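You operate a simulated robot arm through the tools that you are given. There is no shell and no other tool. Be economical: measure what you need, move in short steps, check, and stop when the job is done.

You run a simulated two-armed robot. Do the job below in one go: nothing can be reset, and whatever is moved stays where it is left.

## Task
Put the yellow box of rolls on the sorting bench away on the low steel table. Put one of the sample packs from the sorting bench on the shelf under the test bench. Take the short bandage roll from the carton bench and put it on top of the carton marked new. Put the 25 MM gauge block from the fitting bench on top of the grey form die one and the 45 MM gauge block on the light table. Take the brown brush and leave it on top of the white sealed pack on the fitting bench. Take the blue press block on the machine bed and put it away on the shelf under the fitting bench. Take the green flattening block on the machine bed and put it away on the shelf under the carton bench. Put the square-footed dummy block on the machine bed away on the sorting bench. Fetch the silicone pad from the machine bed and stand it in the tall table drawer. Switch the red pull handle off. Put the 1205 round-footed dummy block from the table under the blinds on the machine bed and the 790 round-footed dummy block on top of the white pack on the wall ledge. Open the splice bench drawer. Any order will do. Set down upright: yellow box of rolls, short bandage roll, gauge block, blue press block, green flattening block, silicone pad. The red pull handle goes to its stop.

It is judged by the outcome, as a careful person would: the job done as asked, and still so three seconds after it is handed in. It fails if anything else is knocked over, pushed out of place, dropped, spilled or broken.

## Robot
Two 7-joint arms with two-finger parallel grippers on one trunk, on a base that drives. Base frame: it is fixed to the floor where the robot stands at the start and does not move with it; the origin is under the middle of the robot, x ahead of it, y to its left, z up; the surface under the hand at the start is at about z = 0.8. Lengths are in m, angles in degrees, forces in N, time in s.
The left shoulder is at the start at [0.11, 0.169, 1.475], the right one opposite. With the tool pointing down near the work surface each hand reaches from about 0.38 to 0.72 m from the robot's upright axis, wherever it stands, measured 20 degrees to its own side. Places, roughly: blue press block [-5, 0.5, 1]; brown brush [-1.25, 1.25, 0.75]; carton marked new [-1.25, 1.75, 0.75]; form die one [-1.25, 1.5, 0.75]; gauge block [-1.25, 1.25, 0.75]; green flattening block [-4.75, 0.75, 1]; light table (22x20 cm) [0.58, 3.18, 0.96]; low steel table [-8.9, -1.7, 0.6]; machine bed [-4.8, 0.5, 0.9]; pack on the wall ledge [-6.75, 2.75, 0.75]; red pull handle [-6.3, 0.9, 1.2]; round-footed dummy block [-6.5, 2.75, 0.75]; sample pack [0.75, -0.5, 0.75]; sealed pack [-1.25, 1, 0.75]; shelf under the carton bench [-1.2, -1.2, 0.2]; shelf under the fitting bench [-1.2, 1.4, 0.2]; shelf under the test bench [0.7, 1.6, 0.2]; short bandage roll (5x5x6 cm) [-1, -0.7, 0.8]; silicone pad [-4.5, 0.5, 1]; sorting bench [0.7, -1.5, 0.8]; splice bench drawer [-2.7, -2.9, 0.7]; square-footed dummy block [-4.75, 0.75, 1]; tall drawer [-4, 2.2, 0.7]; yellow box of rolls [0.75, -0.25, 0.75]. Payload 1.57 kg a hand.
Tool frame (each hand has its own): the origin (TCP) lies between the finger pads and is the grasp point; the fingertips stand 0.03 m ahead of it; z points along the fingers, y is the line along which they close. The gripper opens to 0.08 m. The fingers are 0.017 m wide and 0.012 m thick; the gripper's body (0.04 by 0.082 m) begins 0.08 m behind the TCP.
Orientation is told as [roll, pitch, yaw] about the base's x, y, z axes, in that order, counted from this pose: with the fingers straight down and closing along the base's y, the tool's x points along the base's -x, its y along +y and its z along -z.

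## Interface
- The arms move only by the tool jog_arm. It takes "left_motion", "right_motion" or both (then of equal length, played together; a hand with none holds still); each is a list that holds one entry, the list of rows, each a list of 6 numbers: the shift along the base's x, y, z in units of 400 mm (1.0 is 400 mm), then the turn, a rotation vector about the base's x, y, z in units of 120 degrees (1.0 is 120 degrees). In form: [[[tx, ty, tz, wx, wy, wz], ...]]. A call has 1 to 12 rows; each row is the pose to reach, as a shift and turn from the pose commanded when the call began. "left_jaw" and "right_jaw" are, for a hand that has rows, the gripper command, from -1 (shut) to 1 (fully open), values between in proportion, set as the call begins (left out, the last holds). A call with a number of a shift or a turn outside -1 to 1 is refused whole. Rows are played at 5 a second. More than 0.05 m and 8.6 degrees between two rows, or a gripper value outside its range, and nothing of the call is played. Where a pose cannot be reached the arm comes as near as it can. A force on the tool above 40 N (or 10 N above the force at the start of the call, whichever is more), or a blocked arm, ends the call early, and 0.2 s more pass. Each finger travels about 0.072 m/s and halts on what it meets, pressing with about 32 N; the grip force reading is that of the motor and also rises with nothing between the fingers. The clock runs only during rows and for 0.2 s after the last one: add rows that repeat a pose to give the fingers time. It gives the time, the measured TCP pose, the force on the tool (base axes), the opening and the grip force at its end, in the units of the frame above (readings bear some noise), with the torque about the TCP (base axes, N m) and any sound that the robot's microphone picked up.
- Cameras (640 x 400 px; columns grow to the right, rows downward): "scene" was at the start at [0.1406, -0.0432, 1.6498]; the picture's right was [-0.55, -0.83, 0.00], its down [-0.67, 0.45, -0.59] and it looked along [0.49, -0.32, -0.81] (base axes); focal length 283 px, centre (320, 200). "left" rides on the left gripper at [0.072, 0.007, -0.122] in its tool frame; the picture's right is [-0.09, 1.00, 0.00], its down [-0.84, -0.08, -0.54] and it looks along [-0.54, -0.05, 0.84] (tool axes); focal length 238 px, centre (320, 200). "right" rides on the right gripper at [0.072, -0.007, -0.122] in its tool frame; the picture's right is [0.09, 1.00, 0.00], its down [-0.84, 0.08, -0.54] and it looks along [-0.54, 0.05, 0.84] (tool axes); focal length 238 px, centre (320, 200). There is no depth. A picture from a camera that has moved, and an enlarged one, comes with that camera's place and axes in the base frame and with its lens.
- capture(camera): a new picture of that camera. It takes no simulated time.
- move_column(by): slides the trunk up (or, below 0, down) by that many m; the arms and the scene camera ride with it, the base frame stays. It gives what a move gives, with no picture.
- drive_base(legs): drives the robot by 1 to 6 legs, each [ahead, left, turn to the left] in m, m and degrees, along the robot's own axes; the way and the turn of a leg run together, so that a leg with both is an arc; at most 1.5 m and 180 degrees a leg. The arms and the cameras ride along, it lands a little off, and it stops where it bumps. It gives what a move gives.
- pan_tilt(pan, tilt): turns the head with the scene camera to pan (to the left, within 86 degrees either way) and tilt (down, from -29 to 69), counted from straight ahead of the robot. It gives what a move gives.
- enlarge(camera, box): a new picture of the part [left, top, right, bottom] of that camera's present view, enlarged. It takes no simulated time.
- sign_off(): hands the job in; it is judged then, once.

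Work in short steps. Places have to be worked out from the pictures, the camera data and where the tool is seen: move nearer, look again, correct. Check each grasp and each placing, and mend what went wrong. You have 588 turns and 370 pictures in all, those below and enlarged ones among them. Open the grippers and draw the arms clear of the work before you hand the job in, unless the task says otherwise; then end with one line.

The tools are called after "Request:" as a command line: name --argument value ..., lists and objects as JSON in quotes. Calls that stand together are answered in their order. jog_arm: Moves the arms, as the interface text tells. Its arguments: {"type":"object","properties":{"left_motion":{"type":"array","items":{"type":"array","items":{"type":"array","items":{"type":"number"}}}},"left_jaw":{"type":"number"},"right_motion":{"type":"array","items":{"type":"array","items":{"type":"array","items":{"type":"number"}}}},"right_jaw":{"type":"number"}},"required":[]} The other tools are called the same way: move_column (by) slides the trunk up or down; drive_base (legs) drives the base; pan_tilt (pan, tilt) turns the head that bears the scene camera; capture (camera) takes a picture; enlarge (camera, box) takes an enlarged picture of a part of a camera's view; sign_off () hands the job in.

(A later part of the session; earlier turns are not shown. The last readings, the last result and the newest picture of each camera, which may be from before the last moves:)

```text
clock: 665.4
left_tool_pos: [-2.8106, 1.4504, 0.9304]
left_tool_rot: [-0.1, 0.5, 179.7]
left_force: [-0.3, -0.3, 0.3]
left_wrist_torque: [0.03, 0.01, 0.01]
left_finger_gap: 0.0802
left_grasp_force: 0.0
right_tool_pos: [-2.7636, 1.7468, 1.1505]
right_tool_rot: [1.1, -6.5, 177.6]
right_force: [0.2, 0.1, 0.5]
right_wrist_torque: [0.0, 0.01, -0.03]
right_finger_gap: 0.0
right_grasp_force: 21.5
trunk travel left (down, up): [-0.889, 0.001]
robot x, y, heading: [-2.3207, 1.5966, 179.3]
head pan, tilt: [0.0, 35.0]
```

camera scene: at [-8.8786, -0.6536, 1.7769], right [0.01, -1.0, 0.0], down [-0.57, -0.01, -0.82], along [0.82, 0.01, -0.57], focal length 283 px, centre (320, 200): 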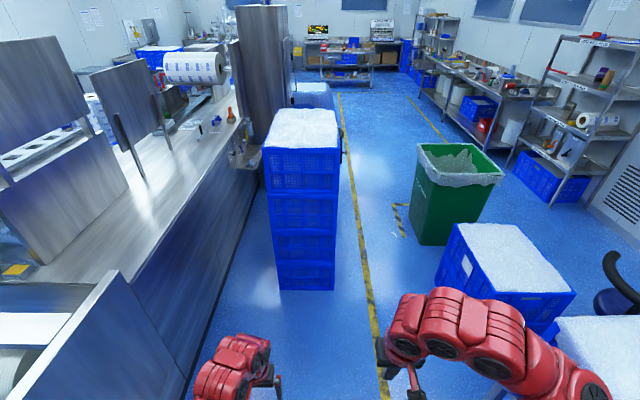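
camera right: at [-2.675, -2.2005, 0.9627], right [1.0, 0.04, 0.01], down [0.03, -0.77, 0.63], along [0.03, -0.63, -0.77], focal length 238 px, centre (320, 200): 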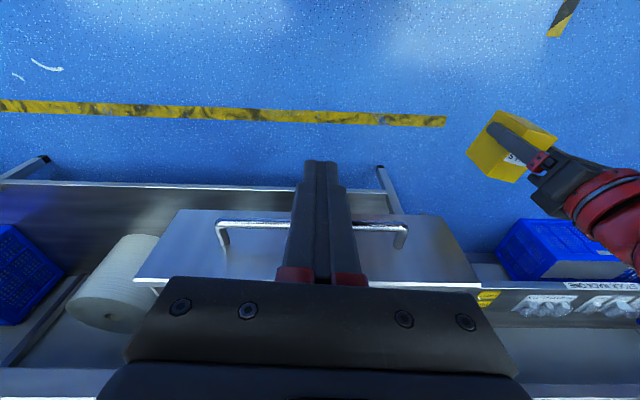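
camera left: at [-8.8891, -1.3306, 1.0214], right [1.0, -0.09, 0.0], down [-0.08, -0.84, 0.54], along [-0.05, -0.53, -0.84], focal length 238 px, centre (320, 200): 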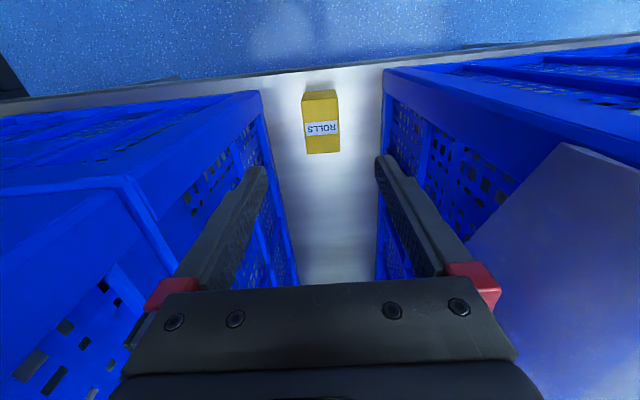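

Back at the corridor's east end. I drive west to the tall table and look at its drawer.

Request:
drive_base --legs '[[1.4, 0.1, 1], [0.5, 0, 0]]'

Request:
pan_tilt --pan -75 --tilt 45

Request:
capture --camera "scene"

```text
clock: 674.9
left_tool_pos: [-4.6991, 1.3148, 0.9303]
left_tool_rot: [0.0, 0.3, -178.1]
left_force: [-0.4, -0.2, -0.8]
left_wrist_torque: [-0.01, 0.02, 0.01]
left_finger_gap: 0.0799
left_grasp_force: 0.0
right_tool_pos: [-4.6638, 1.6138, 1.1507]
right_tool_rot: [1.1, -6.7, 179.8]
right_force: [0.1, -0.1, 0.2]
right_wrist_torque: [-0.02, 0.02, -0.04]
right_finger_gap: 0.0002
right_grasp_force: 20.9
trunk travel left (down, up): [-0.889, 0.001]
robot x, y, heading: [-4.2124, 1.4825, -178.5]
head pan, tilt: [0.0, 35.0]
```

```text
clock: 676.4
left_tool_pos: [-4.6992, 1.3144, 0.9301]
left_tool_rot: [-0.1, 0.4, -178.1]
left_force: [0.1, -0.2, 0.5]
left_wrist_torque: [0.04, 0.02, 0.01]
left_finger_gap: 0.0801
left_grasp_force: 0.0
right_tool_pos: [-4.6631, 1.6122, 1.1499]
right_tool_rot: [1.2, -6.6, 179.8]
right_force: [0.2, 0.6, 0.0]
right_wrist_torque: [0.03, 0.0, -0.02]
right_finger_gap: 0.0
right_grasp_force: 21.7
trunk travel left (down, up): [-0.889, 0.001]
robot x, y, heading: [-4.2158, 1.4798, -178.5]
head pan, tilt: [-75.0, 45.0]
```

```text
185 pictures are left
camera scene: at [-4.3196, 1.5544, 1.7621], right [0.96, 0.28, 0.0], down [0.2, -0.68, -0.71], along [-0.2, 0.68, -0.71], focal length 283 px, centre (320, 200)
```

scene: 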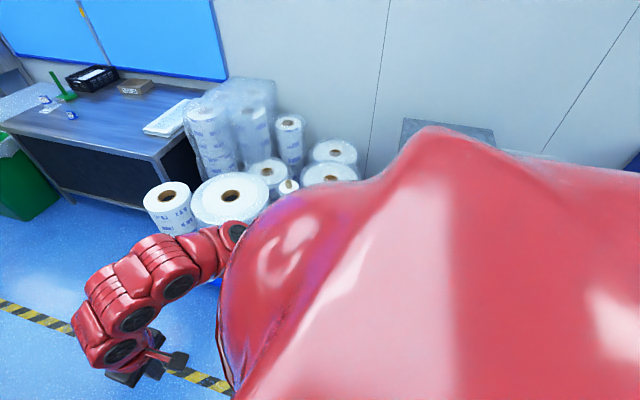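

Request:
drive_base --legs '[[0, 0, -90]]'

Request:
pan_tilt --pan 0 --tilt 45

Request:
capture --camera "scene"

```text
clock: 680.6
left_tool_pos: [-4.38, 1.9647, 0.9311]
left_tool_rot: [-0.1, 0.4, 91.5]
left_force: [0.9, 0.1, 0.4]
left_wrist_torque: [-0.02, -0.01, 0.0]
left_finger_gap: 0.0798
left_grasp_force: 0.0
right_tool_pos: [-4.0814, 1.9288, 1.1505]
right_tool_rot: [1.1, -6.7, 89.5]
right_force: [-0.3, 0.0, 1.4]
right_wrist_torque: [0.02, 0.0, -0.02]
right_finger_gap: 0.0
right_grasp_force: 21.4
trunk travel left (down, up): [-0.889, 0.001]
robot x, y, heading: [-4.22, 1.4807, 91.1]
head pan, tilt: [-75.0, 45.0]
```

```text
clock: 682.1
left_tool_pos: [-4.3788, 1.9652, 0.9304]
left_tool_rot: [-0.1, 0.4, 91.5]
left_force: [0.1, -0.2, -1.0]
left_wrist_torque: [-0.03, 0.01, 0.02]
left_finger_gap: 0.0801
left_grasp_force: 0.2
right_tool_pos: [-4.0808, 1.9286, 1.151]
right_tool_rot: [1.2, -6.7, 89.4]
right_force: [0.5, 0.1, 0.3]
right_wrist_torque: [-0.02, -0.02, 0.02]
right_finger_gap: 0.0001
right_grasp_force: 21.0
trunk travel left (down, up): [-0.889, 0.001]
robot x, y, heading: [-4.2177, 1.4782, 90.9]
head pan, tilt: [0.0, 45.0]
```

```text
184 pictures are left
camera scene: at [-4.2195, 1.6399, 1.7621], right [1.0, 0.02, 0.0], down [0.01, -0.71, -0.71], along [-0.01, 0.71, -0.71], focal length 283 px, centre (320, 200)
```

scene: 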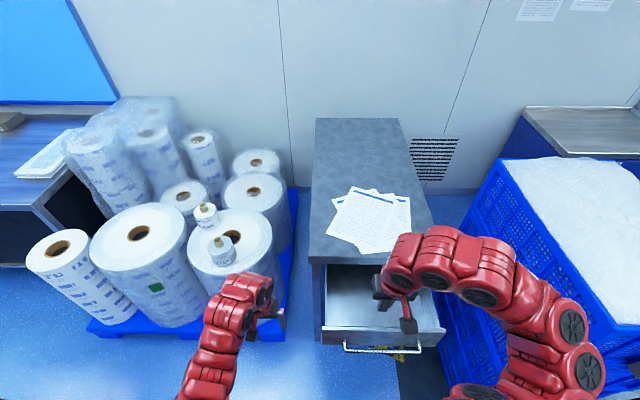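

The drawer of the tall table is already open with room inside (x -4.19…-3.82, y≈2.02–2.3). I move west and turn to the machine bed to fetch the pad.

Request:
drive_base --legs '[[0, 0.42, 0], [0, 0, 178]]'

Request:
capture --camera "scene"

Request:
capture --camera "left"

```text
clock: 692.0
left_tool_pos: [-4.4763, 0.9868, 0.9294]
left_tool_rot: [-0.2, 0.4, -88.8]
left_force: [-0.7, -0.2, 1.2]
left_wrist_torque: [-0.01, 0.02, -0.04]
left_finger_gap: 0.0798
left_grasp_force: 0.0
right_tool_pos: [-4.7748, 1.0246, 1.1511]
right_tool_rot: [1.1, -6.7, -90.9]
right_force: [0.0, -0.7, 0.3]
right_wrist_torque: [-0.01, 0.0, 0.03]
right_finger_gap: 0.0
right_grasp_force: 21.3
trunk travel left (down, up): [-0.889, 0.001]
robot x, y, heading: [-4.638, 1.4718, -89.1]
head pan, tilt: [0.0, 45.0]
```

```text
183 pictures are left
camera scene: at [-4.6359, 1.3074, 1.7621], right [-1.0, -0.01, 0.0], down [-0.01, 0.71, -0.71], along [0.01, -0.71, -0.71], focal length 283 px, centre (320, 200)
```

scene: 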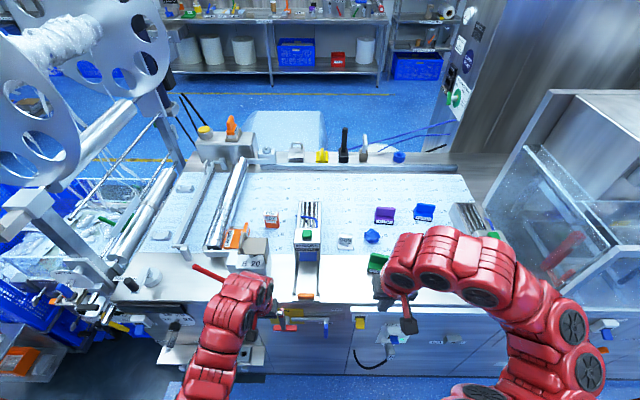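

```text
182 pictures are left
camera left: at [-4.4713, 1.0564, 1.0529], right [1.0, -0.07, 0.0], down [-0.06, -0.84, 0.54], along [-0.04, -0.54, -0.84], focal length 238 px, centre (320, 200)
```

left: 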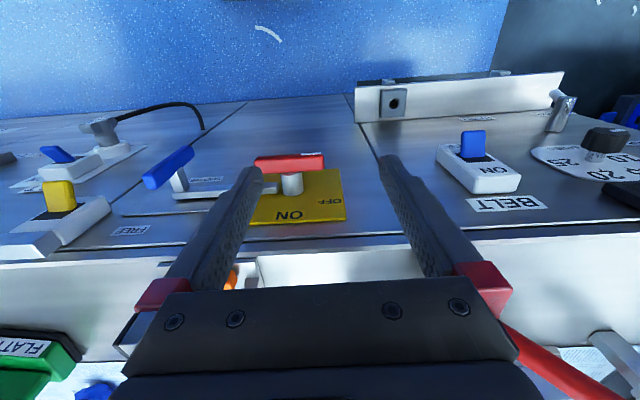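

Request:
enlarge --camera "scene" --box '[190, 180, 400, 300]'

```text
3.05 times, centred on (295, 240) of scene
camera zoom: at [-4.6359, 1.3074, 1.7621], right [-1.0, -0.01, 0.0], down [-0.01, 0.71, -0.71], along [0.01, -0.71, -0.71], focal length 863 px, centre (396, 78)
```

zoom: 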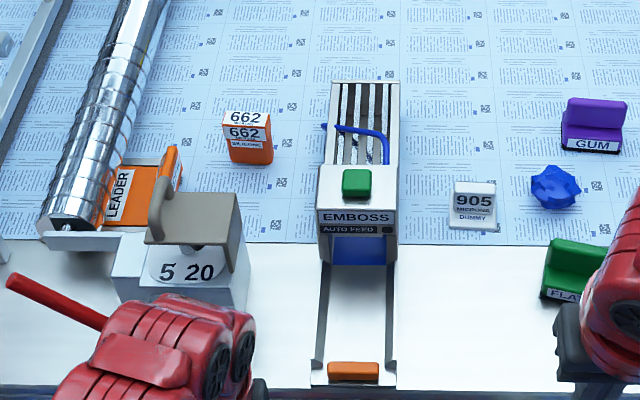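

The pad (662 MICRONS SILICONE) stands at about (-4.44,0.585), thin in y. I back up a bit, raise and extend the left hand and turn it by 90°, then drive in.

Request:
drive_base --legs '[[-0.15, 0.05, 0]]'

Request:
jog_arm --left_motion '[[[0, 0, 0.08, 0, 0, 0.068], [0, -0.05, 0.16, 0, 0, 0.136], [0, -0.12, 0.22, 0, 0, 0.204], [0, -0.19, 0.28, 0, 0, 0.272], [0, -0.26, 0.34, 0, 0, 0.34], [0, -0.32, 0.38, 0, 0, 0.408], [0, -0.35, 0.4, 0, 0, 0.476], [0, -0.37, 0.4, 0, 0, 0.544], [0, -0.38, 0.4, 0, 0, 0.612], [0, -0.38, 0.4, 0, 0, 0.68], [0, -0.38, 0.4, 0, 0, 0.74]]]'

Request:
capture --camera "left"

```text
clock: 693.4
left_tool_pos: [-4.4287, 1.1359, 0.9306]
left_tool_rot: [-0.1, 0.5, -88.9]
left_force: [0.5, -0.3, 0.3]
left_wrist_torque: [0.01, 0.03, 0.0]
left_finger_gap: 0.0802
left_grasp_force: 0.1
right_tool_pos: [-4.7276, 1.1745, 1.1501]
right_tool_rot: [1.1, -6.6, -90.9]
right_force: [-0.1, 0.7, -0.2]
right_wrist_torque: [0.0, -0.01, -0.02]
right_finger_gap: 0.0
right_grasp_force: 21.7
trunk travel left (down, up): [-0.889, 0.001]
robot x, y, heading: [-4.5919, 1.6251, -89.2]
head pan, tilt: [0.0, 45.0]
```

```text
clock: 695.8
left_tool_pos: [-4.4289, 0.9849, 1.0897]
left_tool_rot: [-0.2, 0.3, 0.1]
left_force: [0.2, -0.2, 0.9]
left_wrist_torque: [-0.03, -0.03, -0.02]
left_finger_gap: 0.0799
left_grasp_force: 0.0
right_tool_pos: [-4.7272, 1.1763, 1.15]
right_tool_rot: [1.1, -6.6, -90.9]
right_force: [-0.3, -0.2, 0.5]
right_wrist_torque: [0.04, 0.0, 0.0]
right_finger_gap: 0.0002
right_grasp_force: 21.3
trunk travel left (down, up): [-0.889, 0.001]
robot x, y, heading: [-4.5884, 1.6243, -89.2]
head pan, tilt: [0.0, 45.0]
```

```text
180 pictures are left
camera left: at [-4.4994, 0.9916, 1.213], right [0.09, 1.0, 0.0], down [0.84, -0.07, 0.54], along [0.53, -0.05, -0.84], focal length 238 px, centre (320, 200)
```

left: 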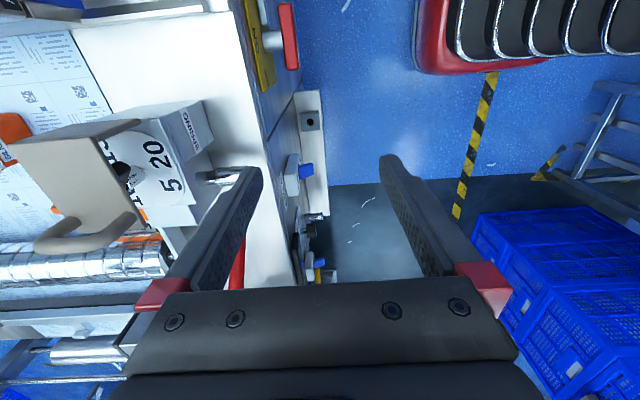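

The gauge's tan block (top z≈1.05) is in the way at (-4.43,0.78). I try raising the left hand further before passing over it.

Request:
jog_arm --left_motion '[[[0, -0.05, 0.06, 0, 0, 0], [0, -0.12, 0.12, 0, 0, 0], [0, -0.18, 0.16, 0, 0, 0], [0, -0.22, 0.2, 0, 0, 0]]]'

Request:
capture --camera "left"

```text
clock: 696.8
left_tool_pos: [-4.4278, 0.8966, 1.1703]
left_tool_rot: [0.0, 0.3, -0.1]
left_force: [-0.2, 0.8, 0.1]
left_wrist_torque: [0.03, -0.01, -0.04]
left_finger_gap: 0.0802
left_grasp_force: 0.0
right_tool_pos: [-4.7269, 1.177, 1.1511]
right_tool_rot: [1.0, -6.6, -91.0]
right_force: [-0.4, 0.3, 0.3]
right_wrist_torque: [-0.01, 0.0, 0.02]
right_finger_gap: 0.0
right_grasp_force: 21.3
trunk travel left (down, up): [-0.889, 0.001]
robot x, y, heading: [-4.5875, 1.6212, -89.5]
head pan, tilt: [0.0, 45.0]
```

```text
179 pictures are left
camera left: at [-4.4989, 0.9031, 1.293], right [0.09, 1.0, 0.0], down [0.84, -0.08, 0.54], along [0.53, -0.05, -0.84], focal length 238 px, centre (320, 200)
```

left: 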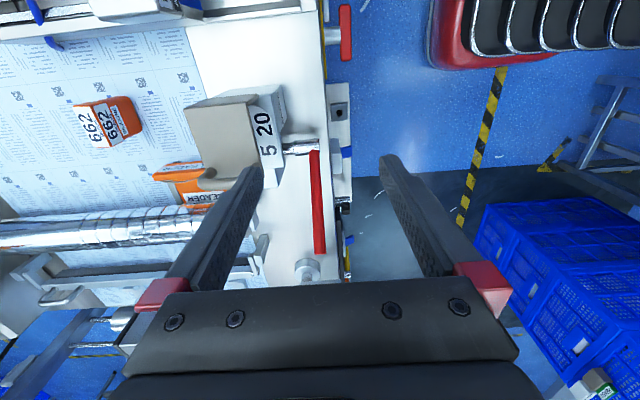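

Now at z=1.17 it clears. I drive ahead 0.29 m to bring the hand over the pad.

Request:
drive_base --legs '[[0.29, 0, 0]]'

Request:
capture --camera "left"

```text
clock: 698.8
left_tool_pos: [-4.4257, 0.607, 1.1709]
left_tool_rot: [-0.2, 0.5, -0.1]
left_force: [-0.9, -0.8, -1.0]
left_wrist_torque: [-0.05, 0.02, 0.01]
left_finger_gap: 0.0801
left_grasp_force: 0.0
right_tool_pos: [-4.7241, 0.8853, 1.1499]
right_tool_rot: [1.1, -6.6, -91.0]
right_force: [0.4, -0.4, 0.8]
right_wrist_torque: [0.02, 0.03, -0.05]
right_finger_gap: 0.0
right_grasp_force: 20.8
trunk travel left (down, up): [-0.889, 0.001]
robot x, y, heading: [-4.5851, 1.33, -89.3]
head pan, tilt: [0.0, 45.0]
```

```text
178 pictures are left
camera left: at [-4.4964, 0.6124, 1.2946], right [0.09, 1.0, 0.0], down [0.84, -0.08, 0.54], along [0.53, -0.05, -0.84], focal length 238 px, centre (320, 200)
```

left: 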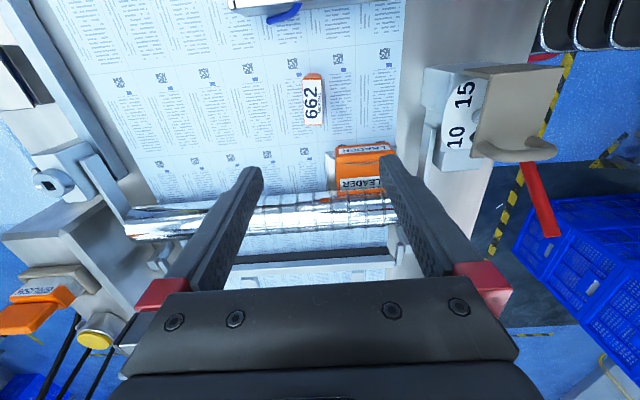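

The pad is at (-4.441,0.600). I align and descend toward it.

Request:
jog_arm --left_motion '[[[-0.02, -0.01, -0.1, 0, 0, 0], [-0.038, -0.018, -0.22, 0, 0, 0], [-0.038, -0.018, -0.34, 0, 0, 0], [-0.038, -0.018, -0.44, 0, 0, 0]]]'

Request:
capture --camera "left"

```text
clock: 699.8
left_tool_pos: [-4.4413, 0.6408, 1.0155]
left_tool_rot: [-0.1, 0.4, -0.2]
left_force: [-0.6, 1.3, 0.6]
left_wrist_torque: [-0.01, 0.01, -0.02]
left_finger_gap: 0.0798
left_grasp_force: 0.2
left hand out of reach, approached as far as the arm can: row 1, 2, 3, 4
right_tool_pos: [-4.7237, 0.8847, 1.1499]
right_tool_rot: [1.1, -6.6, -91.0]
right_force: [0.3, -0.4, -0.1]
right_wrist_torque: [0.04, 0.0, 0.03]
right_finger_gap: 0.0
right_grasp_force: 21.5
trunk travel left (down, up): [-0.889, 0.001]
robot x, y, heading: [-4.5877, 1.328, -89.2]
head pan, tilt: [0.0, 45.0]
```

```text
177 pictures are left
camera left: at [-4.5122, 0.6466, 1.1374], right [0.09, 1.0, 0.0], down [0.84, -0.08, 0.54], along [0.53, -0.05, -0.84], focal length 238 px, centre (320, 200)
```

left: 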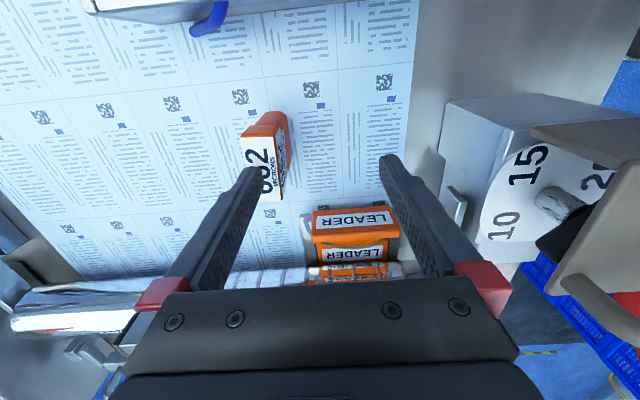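

Reach-limited; I drive 0.05 m closer and lower the trunk 0.05 m.

Request:
drive_base --legs '[[0.045, 0, 0]]'

Request:
move_column --by -0.05

Request:
capture --camera "left"

```text
clock: 700.7
left_tool_pos: [-4.4409, 0.6004, 1.0192]
left_tool_rot: [-0.4, 0.3, 0.0]
left_force: [0.3, 0.0, 0.6]
left_wrist_torque: [-0.04, 0.02, 0.01]
left_finger_gap: 0.08
left_grasp_force: 0.1
right_tool_pos: [-4.724, 0.8462, 1.1529]
right_tool_rot: [1.1, -6.9, -91.0]
right_force: [0.3, -0.3, 0.1]
right_wrist_torque: [-0.03, -0.02, -0.02]
right_finger_gap: 0.0
right_grasp_force: 21.3
trunk travel left (down, up): [-0.889, 0.001]
robot x, y, heading: [-4.5828, 1.288, -89.0]
head pan, tilt: [0.0, 45.0]
```

```text
clock: 701.6
left_tool_pos: [-4.4403, 0.5955, 0.9644]
left_tool_rot: [-0.1, 0.4, -0.1]
left_force: [-0.4, 0.2, 0.1]
left_wrist_torque: [0.0, -0.01, -0.02]
left_finger_gap: 0.08
left_grasp_force: 0.0
right_tool_pos: [-4.7225, 0.84, 1.1005]
right_tool_rot: [1.2, -6.6, -91.0]
right_force: [0.4, -0.8, 0.2]
right_wrist_torque: [-0.02, 0.03, -0.03]
right_finger_gap: 0.0
right_grasp_force: 21.1
trunk travel left (down, up): [-0.839, 0.051]
robot x, y, heading: [-4.5851, 1.2851, -89.3]
head pan, tilt: [0.0, 45.0]
```

```text
176 pictures are left
camera left: at [-4.5112, 0.6019, 1.0876], right [0.09, 1.0, 0.0], down [0.84, -0.08, 0.54], along [0.53, -0.05, -0.84], focal length 238 px, centre (320, 200)
```

left: 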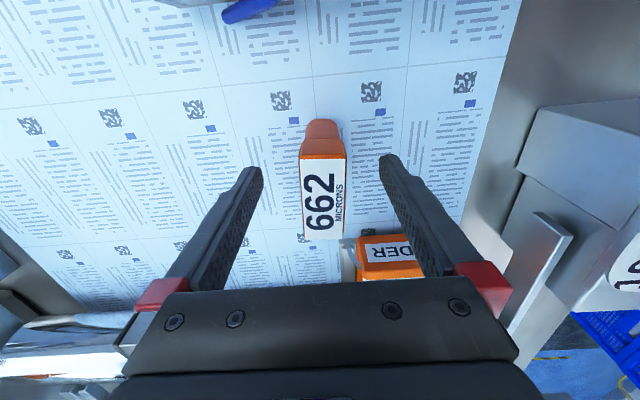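

The fingers straddle the pad. I lower 15 mm more and close.

Request:
move_column --by -0.015

Request:
jog_arm --left_motion '[[[0, 0, 0, 0, 0, 0], [0, 0, 0, 0, 0, 0], [0, 0, 0, 0, 0, 0], [0, 0, 0, 0, 0, 0], [0, 0, 0, 0, 0, 0]]]' --left_jaw -1

Request:
move_column --by 0.06

Request:
capture --camera "left"

```text
clock: 702.3
left_tool_pos: [-4.4404, 0.5948, 0.9507]
left_tool_rot: [-0.1, 0.4, -0.1]
left_force: [-0.1, 0.4, 0.8]
left_wrist_torque: [-0.01, 0.02, 0.03]
left_finger_gap: 0.08
left_grasp_force: 0.2
right_tool_pos: [-4.7234, 0.8402, 1.0844]
right_tool_rot: [1.0, -6.5, -90.9]
right_force: [-0.2, 0.2, 0.6]
right_wrist_torque: [-0.02, 0.0, -0.03]
right_finger_gap: 0.0003
right_grasp_force: 21.6
trunk travel left (down, up): [-0.824, 0.066]
robot x, y, heading: [-4.588, 1.2874, -89.3]
head pan, tilt: [0.0, 45.0]
```

```text
clock: 703.5
left_tool_pos: [-4.4395, 0.5945, 0.9506]
left_tool_rot: [-0.1, 0.5, -0.1]
left_force: [-1.1, 0.2, 0.0]
left_wrist_torque: [-0.02, -0.01, 0.01]
left_finger_gap: 0.0236
left_grasp_force: 31.8
right_tool_pos: [-4.7245, 0.8405, 1.0852]
right_tool_rot: [1.0, -6.5, -91.0]
right_force: [-0.1, 0.4, -0.2]
right_wrist_torque: [0.04, -0.01, 0.03]
right_finger_gap: 0.0
right_grasp_force: 21.3
trunk travel left (down, up): [-0.824, 0.066]
robot x, y, heading: [-4.5853, 1.2836, -89.1]
head pan, tilt: [0.0, 45.0]
```

```text
clock: 704.5
left_tool_pos: [-4.4408, 0.5956, 1.0103]
left_tool_rot: [-0.1, 0.5, -0.1]
left_force: [0.0, -0.9, -1.5]
left_wrist_torque: [0.01, 0.02, 0.01]
left_finger_gap: 0.0235
left_grasp_force: 31.6
right_tool_pos: [-4.7226, 0.8392, 1.1447]
right_tool_rot: [1.2, -6.5, -91.1]
right_force: [0.9, -0.3, 0.5]
right_wrist_torque: [-0.04, 0.02, 0.0]
right_finger_gap: 0.0002
right_grasp_force: 21.5
trunk travel left (down, up): [-0.884, 0.006]
robot x, y, heading: [-4.5848, 1.2866, -89.4]
head pan, tilt: [0.0, 45.0]
```

```text
175 pictures are left
camera left: at [-4.5112, 0.6016, 1.1323], right [0.09, 1.0, 0.0], down [0.84, -0.08, 0.54], along [0.53, -0.05, -0.84], focal length 238 px, centre (320, 200)
```

left: 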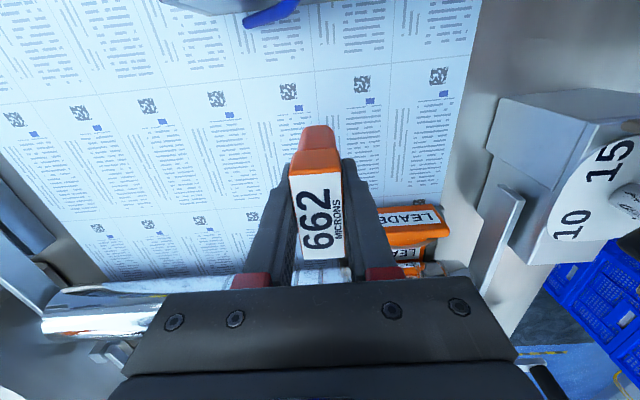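

The pad is held. I raise it high over the gauge and then reverse out.

Request:
jog_arm --left_motion '[[[0, 0, 0.1, 0, 0, 0], [0, 0, 0.2, 0, 0, 0], [0, 0, 0.3, 0, 0, 0], [0, -0.03, 0.4, 0, 0, 0]]]'

Request:
drive_base --legs '[[-0.3, 0, 0]]'

Request:
capture --camera "left"

```text
clock: 705.5
left_tool_pos: [-4.4415, 0.5819, 1.172]
left_tool_rot: [0.0, 0.3, -0.1]
left_force: [0.1, -1.2, -1.0]
left_wrist_torque: [-0.02, -0.02, -0.03]
left_finger_gap: 0.0239
left_grasp_force: 31.7
right_tool_pos: [-4.7242, 0.8393, 1.1449]
right_tool_rot: [1.0, -6.6, -91.0]
right_force: [-0.3, -0.1, 0.1]
right_wrist_torque: [0.0, -0.02, -0.02]
right_finger_gap: 0.0
right_grasp_force: 21.4
trunk travel left (down, up): [-0.884, 0.006]
robot x, y, heading: [-4.5832, 1.2869, -89.4]
head pan, tilt: [0.0, 45.0]
```

```text
clock: 707.5
left_tool_pos: [-4.44, 0.8798, 1.1688]
left_tool_rot: [-0.1, 0.4, 0.4]
left_force: [-1.5, -0.4, -1.4]
left_wrist_torque: [0.02, 0.0, -0.02]
left_finger_gap: 0.0235
left_grasp_force: 32.0
right_tool_pos: [-4.7238, 1.1348, 1.1447]
right_tool_rot: [1.1, -6.5, -90.6]
right_force: [0.3, 0.6, -0.9]
right_wrist_torque: [0.05, -0.02, 0.01]
right_finger_gap: 0.0
right_grasp_force: 21.3
trunk travel left (down, up): [-0.884, 0.006]
robot x, y, heading: [-4.592, 1.5847, -88.7]
head pan, tilt: [0.0, 45.0]
```

```text
174 pictures are left
camera left: at [-4.5118, 0.8861, 1.2931], right [0.09, 1.0, 0.0], down [0.84, -0.07, 0.54], along [0.53, -0.05, -0.84], focal length 238 px, centre (320, 200)
```

left: 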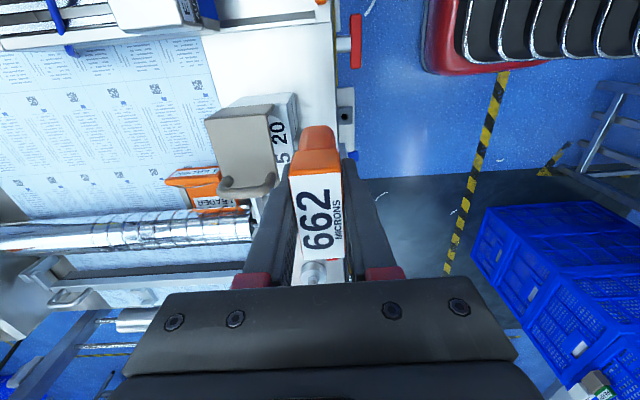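

The pad is clear of the machine. I back up, retract the left hand, then turn in stages toward the tall table's drawer.

Request:
drive_base --legs '[[-0.12, 0, 0]]'

Request:
jog_arm --left_motion '[[[0, 0.04, -0.1, 0, 0, 0], [0, 0.1, -0.2, 0, 0, 0], [0, 0.18, -0.3, 0, 0, 0], [0, 0.28, -0.38, 0, 0, 0], [0, 0.38, -0.46, 0, 0, 0], [0, 0.46, -0.54, 0, 0, 0], [0, 0.5, -0.59, 0, 0, 0]]]'

Request:
drive_base --legs '[[0, 0, 89], [0, -0.35, 0], [0.74, 0, 0], [0, 0, 90]]'

Request:
capture --camera "scene"

```text
clock: 708.8
left_tool_pos: [-4.444, 1.0022, 1.17]
left_tool_rot: [0.0, 0.4, 0.3]
left_force: [-1.3, -0.2, -1.1]
left_wrist_torque: [-0.01, -0.01, 0.0]
left_finger_gap: 0.0235
left_grasp_force: 32.1
right_tool_pos: [-4.7278, 1.258, 1.1445]
right_tool_rot: [1.1, -6.5, -90.6]
right_force: [0.0, -0.2, -0.3]
right_wrist_torque: [0.02, 0.02, 0.01]
right_finger_gap: 0.0002
right_grasp_force: 21.3
trunk travel left (down, up): [-0.884, 0.006]
robot x, y, heading: [-4.5958, 1.7106, -89.1]
head pan, tilt: [0.0, 45.0]
```

```text
refused: row 3 steps farther than a row can; nothing moved
```

```text
clock: 716.8
left_tool_pos: [-3.5493, 1.5132, 1.17]
left_tool_rot: [0.1, 0.5, 90.1]
left_force: [0.1, -0.3, -1.5]
left_wrist_torque: [-0.01, -0.01, 0.0]
left_finger_gap: 0.0235
left_grasp_force: 32.2
right_tool_pos: [-3.8071, 1.231, 1.1426]
right_tool_rot: [0.8, -6.1, -0.5]
right_force: [0.1, -0.1, 0.0]
right_wrist_torque: [0.02, -0.03, -0.01]
right_finger_gap: 0.0001
right_grasp_force: 21.2
trunk travel left (down, up): [-0.884, 0.006]
robot x, y, heading: [-4.2493, 1.3637, 1.0]
head pan, tilt: [0.0, 45.0]
stopped in leg 3: the robot was blocked; the commanded pose is now the measured one
```

```text
173 pictures are left
camera scene: at [-4.0904, 1.3679, 1.7572], right [0.02, -1.0, 0.0], down [-0.71, -0.01, -0.71], along [0.71, 0.01, -0.71], focal length 283 px, centre (320, 200)
```

scene: 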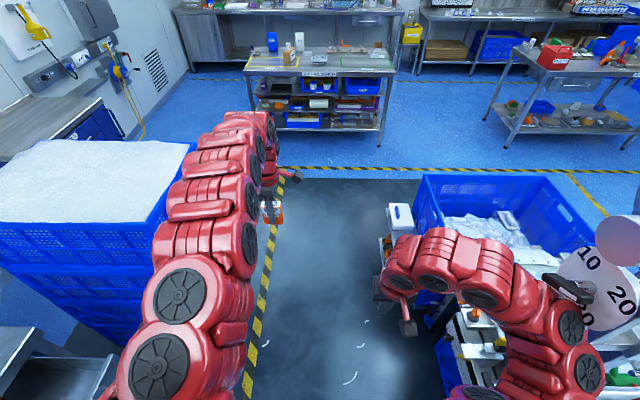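

The robot was blocked on leg 3 (the refused arm move also left the left arm extended). I step away to the north and look at what is there.

Request:
drive_base --legs '[[0, 0.2, 0]]'

Request:
pan_tilt --pan -55 --tilt 60

Request:
capture --camera "scene"

Request:
capture --camera "right"

```text
clock: 718.4
left_tool_pos: [-3.5515, 1.7053, 1.1718]
left_tool_rot: [-0.1, 0.3, 90.1]
left_force: [0.8, 0.2, -0.6]
left_wrist_torque: [0.01, 0.01, -0.02]
left_finger_gap: 0.0237
left_grasp_force: 31.7
right_tool_pos: [-3.8103, 1.4246, 1.1405]
right_tool_rot: [1.1, -6.2, -0.6]
right_force: [0.0, -0.3, -0.3]
right_wrist_torque: [0.02, 0.0, -0.01]
right_finger_gap: 0.0002
right_grasp_force: 21.1
trunk travel left (down, up): [-0.884, 0.006]
robot x, y, heading: [-4.2562, 1.5597, 1.0]
head pan, tilt: [0.0, 45.0]
```

```text
clock: 719.6
left_tool_pos: [-3.5517, 1.7081, 1.1722]
left_tool_rot: [0.0, 0.2, 90.0]
left_force: [0.3, -0.4, -0.6]
left_wrist_torque: [0.04, -0.01, 0.0]
left_finger_gap: 0.0236
left_grasp_force: 31.8
right_tool_pos: [-3.8105, 1.4263, 1.1427]
right_tool_rot: [1.1, -6.2, -0.6]
right_force: [0.7, -0.3, 0.8]
right_wrist_torque: [0.0, 0.04, -0.03]
right_finger_gap: 0.0001
right_grasp_force: 21.3
trunk travel left (down, up): [-0.884, 0.006]
robot x, y, heading: [-4.2559, 1.5637, 1.4]
head pan, tilt: [-55.0, 60.0]
```

```text
172 pictures are left
camera scene: at [-4.1358, 1.5066, 1.7376], right [-0.81, -0.59, 0.0], down [-0.51, 0.7, -0.5], along [0.29, -0.4, -0.87], focal length 283 px, centre (320, 200)
```

scene: 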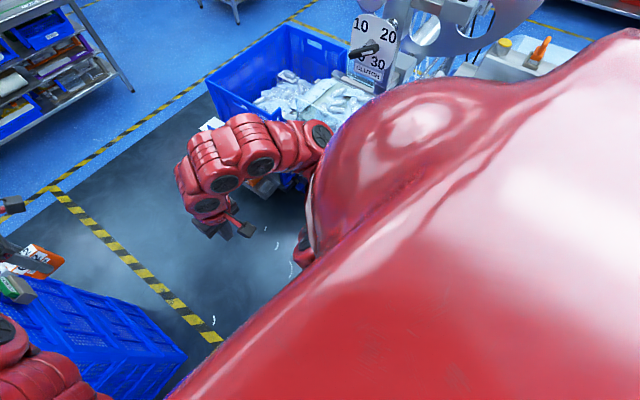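

```text
171 pictures are left
camera right: at [-3.8949, 1.4162, 1.2553], right [-0.08, 1.0, 0.01], down [0.77, 0.06, 0.63], along [0.63, 0.06, -0.78], focal length 238 px, centre (320, 200)
```

right: 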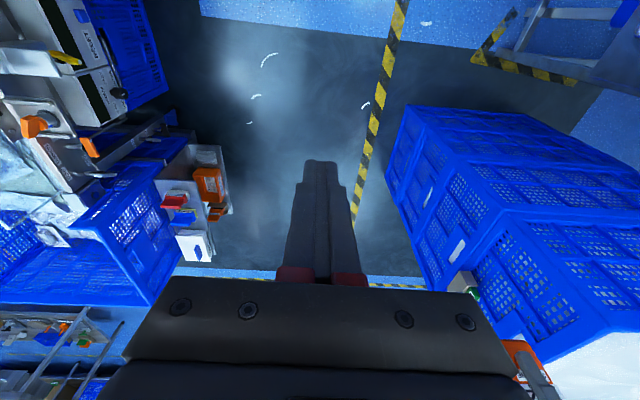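

The pad is still held; the base only touched the machine's front tray. I retract the left hand in smaller steps, then go on and turn to the drawer.

Request:
jog_arm --left_motion '[[[-0.04, 0, -0.1, 0, 0, 0], [-0.09, 0, -0.2, 0, 0, 0], [-0.15, 0, -0.3, 0, 0, 0], [-0.22, 0, -0.385, 0, 0, 0], [-0.3, 0, -0.465, 0, 0, 0], [-0.38, 0, -0.54, 0, 0, 0], [-0.46, 0, -0.59, 0, 0, 0], [-0.5, 0, -0.6, 0, 0, 0]]]'

Request:
drive_base --legs '[[0.38, -0.08, 0]]'

Request:
drive_base --legs '[[0, 0, 88]]'

Request:
pan_tilt --pan 0 --tilt 50

Request:
capture --camera "scene"

```text
clock: 721.4
left_tool_pos: [-3.7207, 1.7067, 0.9324]
left_tool_rot: [0.1, 0.3, 90.1]
left_force: [-0.2, 0.3, -2.2]
left_wrist_torque: [0.02, 0.01, -0.01]
left_finger_gap: 0.0235
left_grasp_force: 32.0
left hand out of reach, approached as far as the arm can: row 7, 8
right_tool_pos: [-3.8106, 1.4268, 1.1424]
right_tool_rot: [1.0, -6.2, -0.7]
right_force: [-0.3, 0.4, -0.4]
right_wrist_torque: [0.0, 0.0, 0.01]
right_finger_gap: 0.0001
right_grasp_force: 21.5
trunk travel left (down, up): [-0.884, 0.006]
robot x, y, heading: [-4.2527, 1.5645, 0.9]
head pan, tilt: [-55.0, 60.0]
```

```text
clock: 723.8
left_tool_pos: [-3.3417, 1.6365, 0.9326]
left_tool_rot: [0.0, 0.3, 90.5]
left_force: [-0.1, -0.3, -1.5]
left_wrist_torque: [0.0, 0.04, 0.01]
left_finger_gap: 0.0236
left_grasp_force: 32.3
right_tool_pos: [-3.4311, 1.3549, 1.1413]
right_tool_rot: [0.9, -6.1, -0.2]
right_force: [0.2, 0.8, -0.5]
right_wrist_torque: [0.05, -0.02, 0.0]
right_finger_gap: 0.0001
right_grasp_force: 21.4
trunk travel left (down, up): [-0.884, 0.006]
robot x, y, heading: [-3.8718, 1.4872, 1.5]
head pan, tilt: [-55.0, 60.0]
```

```text
clock: 725.8
left_tool_pos: [-3.4637, 1.8554, 0.934]
left_tool_rot: [0.2, 0.8, 116.9]
left_force: [-1.2, 0.2, -1.4]
left_wrist_torque: [-0.04, -0.01, 0.01]
left_finger_gap: 0.0234
left_grasp_force: 32.3
right_tool_pos: [-3.4175, 1.5703, 1.1425]
right_tool_rot: [0.9, -6.1, 26.7]
right_force: [0.2, 0.4, 0.6]
right_wrist_torque: [-0.02, -0.01, -0.01]
right_finger_gap: 0.0
right_grasp_force: 21.1
trunk travel left (down, up): [-0.884, 0.006]
robot x, y, heading: [-3.8765, 1.4848, 28.4]
head pan, tilt: [-55.0, 60.0]
stopped in leg 1: the force on the tool passed its limit at 60 N (the readings are from after the stop); the commanded pose is now the measured one
```

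```text
clock: 727.1
left_tool_pos: [-3.4639, 1.8564, 0.9331]
left_tool_rot: [0.1, 0.7, 116.9]
left_force: [0.0, 0.3, -0.8]
left_wrist_torque: [-0.03, -0.01, -0.01]
left_finger_gap: 0.0236
left_grasp_force: 31.9
right_tool_pos: [-3.4178, 1.5696, 1.1406]
right_tool_rot: [1.0, -6.2, 26.8]
right_force: [-0.7, -0.1, 0.6]
right_wrist_torque: [-0.02, 0.0, -0.04]
right_finger_gap: 0.0
right_grasp_force: 21.8
trunk travel left (down, up): [-0.884, 0.006]
robot x, y, heading: [-3.878, 1.4876, 28.3]
head pan, tilt: [0.0, 50.0]
```

```text
170 pictures are left
camera scene: at [-3.7368, 1.5591, 1.7502], right [0.47, -0.88, 0.0], down [-0.67, -0.36, -0.64], along [0.57, 0.3, -0.77], focal length 283 px, centre (320, 200)
```

scene: 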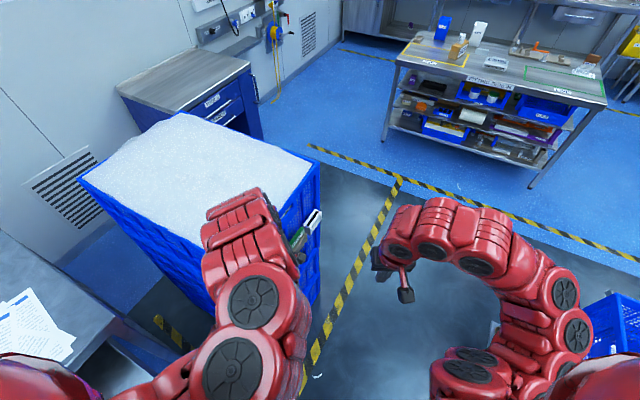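

The pad brushed the basket stack. I turn back at once and check the pad and stack.

Request:
drive_base --legs '[[0, 0, -27]]'

Request:
capture --camera "left"

Request:
capture --camera "scene"

```text
clock: 728.8
left_tool_pos: [-3.3413, 1.6257, 0.9341]
left_tool_rot: [0.2, 0.6, 89.5]
left_force: [0.1, 0.1, -0.6]
left_wrist_torque: [-0.01, -0.01, 0.01]
left_finger_gap: 0.0234
left_grasp_force: 32.2
right_tool_pos: [-3.4298, 1.3517, 1.142]
right_tool_rot: [1.0, -6.3, -0.5]
right_force: [-0.7, -0.1, -0.1]
right_wrist_torque: [-0.03, 0.02, -0.05]
right_finger_gap: 0.0001
right_grasp_force: 20.8
trunk travel left (down, up): [-0.884, 0.006]
robot x, y, heading: [-3.8761, 1.4864, 0.8]
head pan, tilt: [0.0, 50.0]
```

```text
169 pictures are left
camera left: at [-3.3476, 1.5548, 1.0572], right [-0.99, 0.1, 0.0], down [0.09, 0.84, 0.53], along [0.05, 0.53, -0.85], focal length 238 px, centre (320, 200)
```

left: 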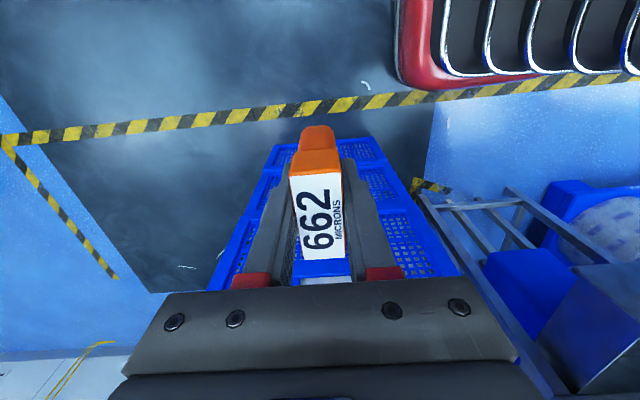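

```text
168 pictures are left
camera scene: at [-3.7178, 1.4875, 1.7502], right [0.02, -1.0, 0.0], down [-0.77, -0.01, -0.64], along [0.64, 0.01, -0.77], focal length 283 px, centre (320, 200)
```

scene: 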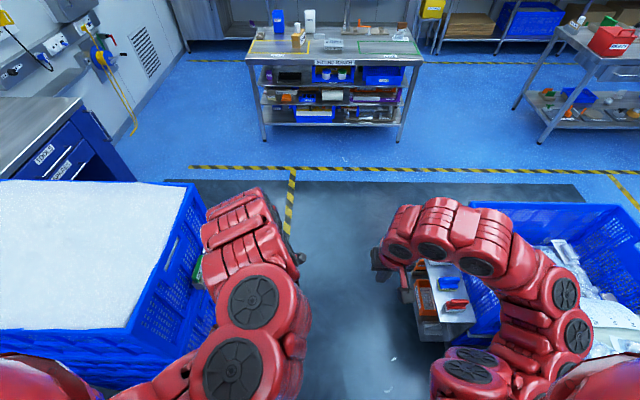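

The pad is unmoved in the grip and the stack looks undisturbed. I reverse a little west so the turn clears the stack.

Request:
drive_base --legs '[[-0.2, -0.03, 0], [0, 0, 89]]'

Request:
capture --camera "scene"

Request:
capture --camera "left"

```text
clock: 734.2
left_tool_pos: [-4.2105, 1.9889, 0.9341]
left_tool_rot: [0.2, 0.7, 179.1]
left_force: [0.7, -0.5, -1.4]
left_wrist_torque: [-0.02, -0.06, -0.02]
left_finger_gap: 0.0234
left_grasp_force: 32.1
right_tool_pos: [-3.9379, 1.8978, 1.142]
right_tool_rot: [1.0, -6.3, 89.1]
right_force: [0.1, -0.8, -0.1]
right_wrist_torque: [-0.02, -0.05, 0.02]
right_finger_gap: 0.0001
right_grasp_force: 21.1
trunk travel left (down, up): [-0.884, 0.006]
robot x, y, heading: [-4.079, 1.4527, 90.2]
head pan, tilt: [0.0, 50.0]
```

```text
167 pictures are left
camera scene: at [-4.0779, 1.6091, 1.7502], right [1.0, 0.01, 0.0], down [0.01, -0.77, -0.64], along [-0.01, 0.64, -0.77], focal length 283 px, centre (320, 200)
```

scene: 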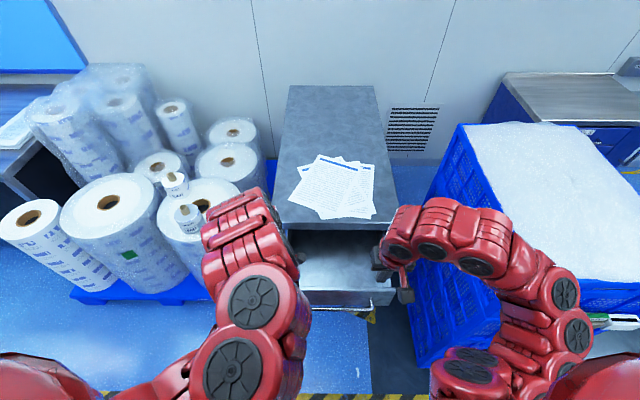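

```text
166 pictures are left
camera left: at [-4.14, 1.9812, 1.0572], right [-0.11, -0.99, 0.0], down [-0.84, 0.09, 0.53], along [-0.53, 0.06, -0.85], focal length 238 px, centre (320, 200)
```

left: 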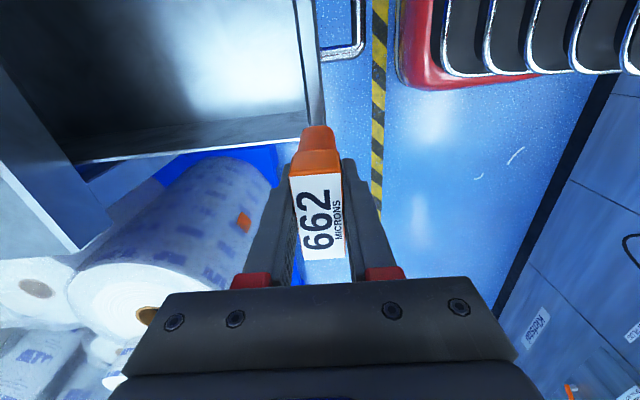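

The drawer's open window is x≈-4.23…-3.81, y≈2.02–2.16 with its rim at z≈0.76. I move the pad over it at about (-4.02,2.085).

Request:
drive_base --legs '[[0, -0.19, 0], [0.09, 0, 0]]'

Request:
capture --camera "left"

Request:
capture --camera "scene"

```text
clock: 736.5
left_tool_pos: [-4.0206, 2.0802, 0.9347]
left_tool_rot: [0.1, 0.7, 179.1]
left_force: [0.1, 0.2, -1.9]
left_wrist_torque: [0.01, 0.05, -0.01]
left_finger_gap: 0.0237
left_grasp_force: 31.9
right_tool_pos: [-3.7464, 1.988, 1.1427]
right_tool_rot: [0.9, -6.2, 89.1]
right_force: [0.0, 0.0, 0.8]
right_wrist_torque: [0.02, 0.04, -0.02]
right_finger_gap: 0.0001
right_grasp_force: 21.3
trunk travel left (down, up): [-0.884, 0.006]
robot x, y, heading: [-3.8861, 1.5468, 90.5]
head pan, tilt: [0.0, 50.0]
```

```text
165 pictures are left
camera left: at [-3.9498, 2.0718, 1.058], right [-0.11, -0.99, 0.0], down [-0.84, 0.09, 0.53], along [-0.53, 0.06, -0.85], focal length 238 px, centre (320, 200)
```

left: 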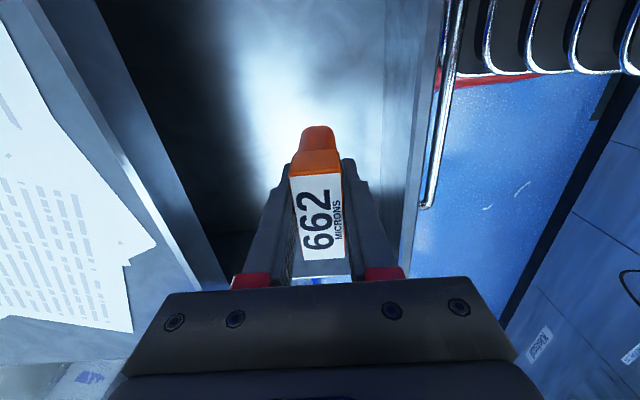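

```text
164 pictures are left
camera scene: at [-3.8871, 1.699, 1.7504], right [1.0, 0.01, 0.0], down [0.01, -0.77, -0.64], along [-0.01, 0.64, -0.77], focal length 283 px, centre (320, 200)
```

scene: 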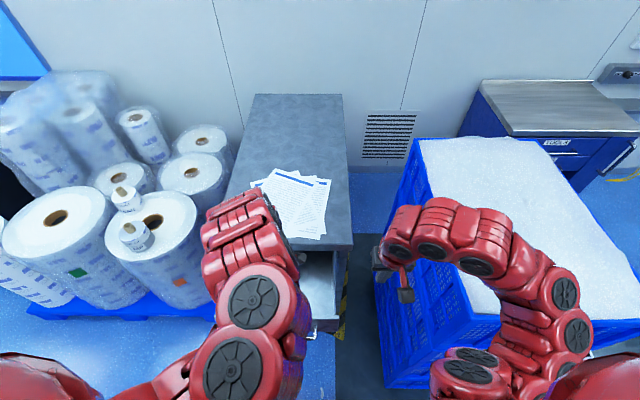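

Well centred in the drawer window. I lower with the left arm first, as the right elbow is above the baskets.

Request:
jog_arm --left_motion '[[[0, 0, -0.1, 0, 0, 0], [0, 0, -0.2, 0, 0, 0], [0, 0, -0.3, 0, 0, 0], [0, 0, -0.38, 0, 0, 0], [0, 0, -0.42, 0, 0, 0]]]'

Request:
capture --camera "left"

```text
clock: 737.7
left_tool_pos: [-4.0192, 2.0819, 0.7707]
left_tool_rot: [-0.3, 0.8, 179.2]
left_force: [-1.5, -0.2, 38.7]
left_wrist_torque: [-0.16, -0.09, -0.04]
left_finger_gap: 0.0241
left_grasp_force: 31.7
right_tool_pos: [-3.7468, 1.9857, 1.1433]
right_tool_rot: [0.9, -6.3, 89.1]
right_force: [0.8, -0.2, 0.4]
right_wrist_torque: [-0.01, 0.01, 0.0]
right_finger_gap: 0.0
right_grasp_force: 21.1
trunk travel left (down, up): [-0.884, 0.006]
robot x, y, heading: [-3.886, 1.5425, 90.4]
head pan, tilt: [0.0, 50.0]
```

```text
163 pictures are left
camera left: at [-3.9494, 2.0727, 0.8932], right [-0.11, -0.99, -0.01], down [-0.84, 0.09, 0.53], along [-0.53, 0.06, -0.85], focal length 238 px, centre (320, 200)
```

left: 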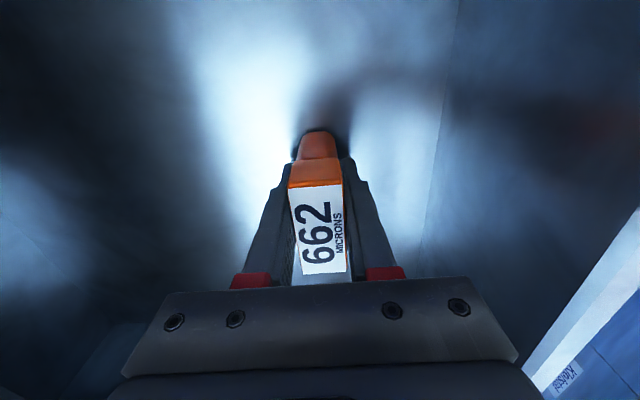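

The pad has reached the drawer floor (39 N). I ease up slightly and release.

Request:
jog_arm --left_motion '[[[0, 0, 0.012, 0, 0, 0], [0, 0, 0.015, 0, 0, 0]]]'

Request:
jog_arm --left_motion '[[[0, 0, 0, 0, 0, 0], [0, 0, 0, 0, 0, 0], [0, 0, 0, 0, 0, 0], [0, 0, 0, 0, 0, 0]]]' --left_jaw 0.9

Request:
capture --camera "left"

```text
clock: 738.3
left_tool_pos: [-4.0205, 2.0795, 0.7705]
left_tool_rot: [0.5, 0.7, 179.1]
left_force: [-0.6, 0.0, -0.5]
left_wrist_torque: [0.01, 0.03, 0.03]
left_finger_gap: 0.0234
left_grasp_force: 31.7
right_tool_pos: [-3.7472, 1.9892, 1.1423]
right_tool_rot: [1.1, -6.2, 89.1]
right_force: [-0.6, 0.4, -0.5]
right_wrist_torque: [0.0, 0.03, 0.04]
right_finger_gap: 0.0
right_grasp_force: 21.0
trunk travel left (down, up): [-0.884, 0.006]
robot x, y, heading: [-3.8847, 1.5461, 90.7]
head pan, tilt: [0.0, 50.0]
```

```text
clock: 739.3
left_tool_pos: [-4.0198, 2.0806, 0.772]
left_tool_rot: [0.2, 0.7, 179.1]
left_force: [-0.2, -0.2, -0.7]
left_wrist_torque: [-0.03, 0.0, 0.02]
left_finger_gap: 0.076
left_grasp_force: 0.0
right_tool_pos: [-3.7467, 1.9893, 1.1416]
right_tool_rot: [1.0, -6.2, 89.1]
right_force: [0.2, 0.1, 0.0]
right_wrist_torque: [0.0, -0.01, 0.03]
right_finger_gap: 0.0
right_grasp_force: 21.1
trunk travel left (down, up): [-0.884, 0.006]
robot x, y, heading: [-3.8875, 1.5445, 90.6]
head pan, tilt: [0.0, 50.0]
```

```text
162 pictures are left
camera left: at [-3.9502, 2.0727, 0.8949], right [-0.11, -0.99, 0.0], down [-0.84, 0.09, 0.53], along [-0.53, 0.06, -0.85], focal length 238 px, centre (320, 200)
```

left: 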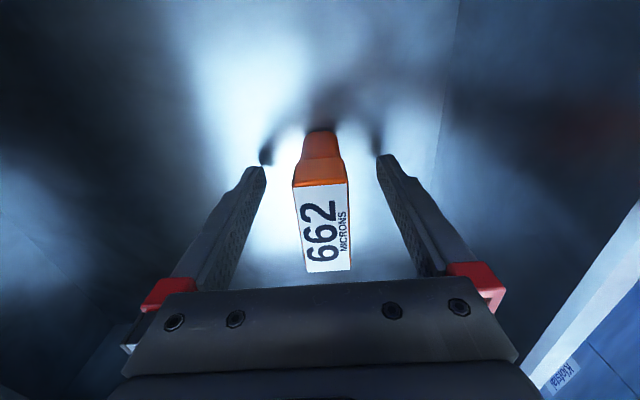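

The pad stands. I lift straight out and check.

Request:
jog_arm --left_motion '[[[0, 0, 0.08, 0, 0, 0], [0, 0, 0.18, 0, 0, 0], [0, 0, 0.28, 0, 0, 0], [0, 0, 0.38, 0, 0, 0], [0, 0, 0.42, 0, 0, 0]]]'

Request:
capture --camera "left"

```text
clock: 740.5
left_tool_pos: [-4.0207, 2.0824, 0.9385]
left_tool_rot: [0.2, 0.8, 179.1]
left_force: [-0.8, -1.2, 0.2]
left_wrist_torque: [0.01, 0.0, -0.02]
left_finger_gap: 0.0759
left_grasp_force: 0.1
right_tool_pos: [-3.7483, 1.99, 1.1421]
right_tool_rot: [0.9, -6.1, 89.1]
right_force: [0.0, 0.1, 0.7]
right_wrist_torque: [-0.04, -0.03, -0.03]
right_finger_gap: 0.0
right_grasp_force: 21.1
trunk travel left (down, up): [-0.884, 0.006]
robot x, y, heading: [-3.8841, 1.5479, 90.9]
head pan, tilt: [0.0, 50.0]
```

```text
161 pictures are left
camera left: at [-3.9499, 2.076, 1.0622], right [-0.11, -0.99, 0.0], down [-0.84, 0.09, 0.53], along [-0.53, 0.05, -0.85], focal length 238 px, centre (320, 200)
```

left: 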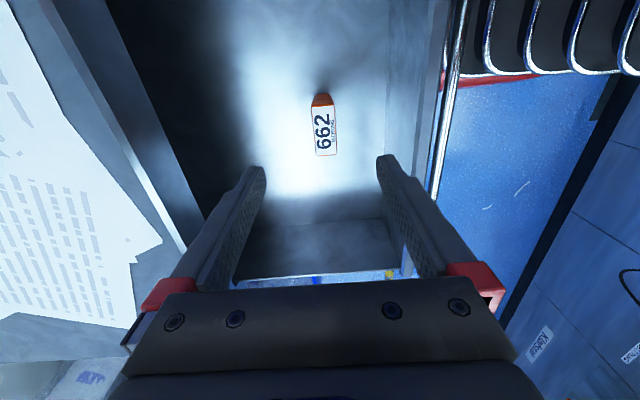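

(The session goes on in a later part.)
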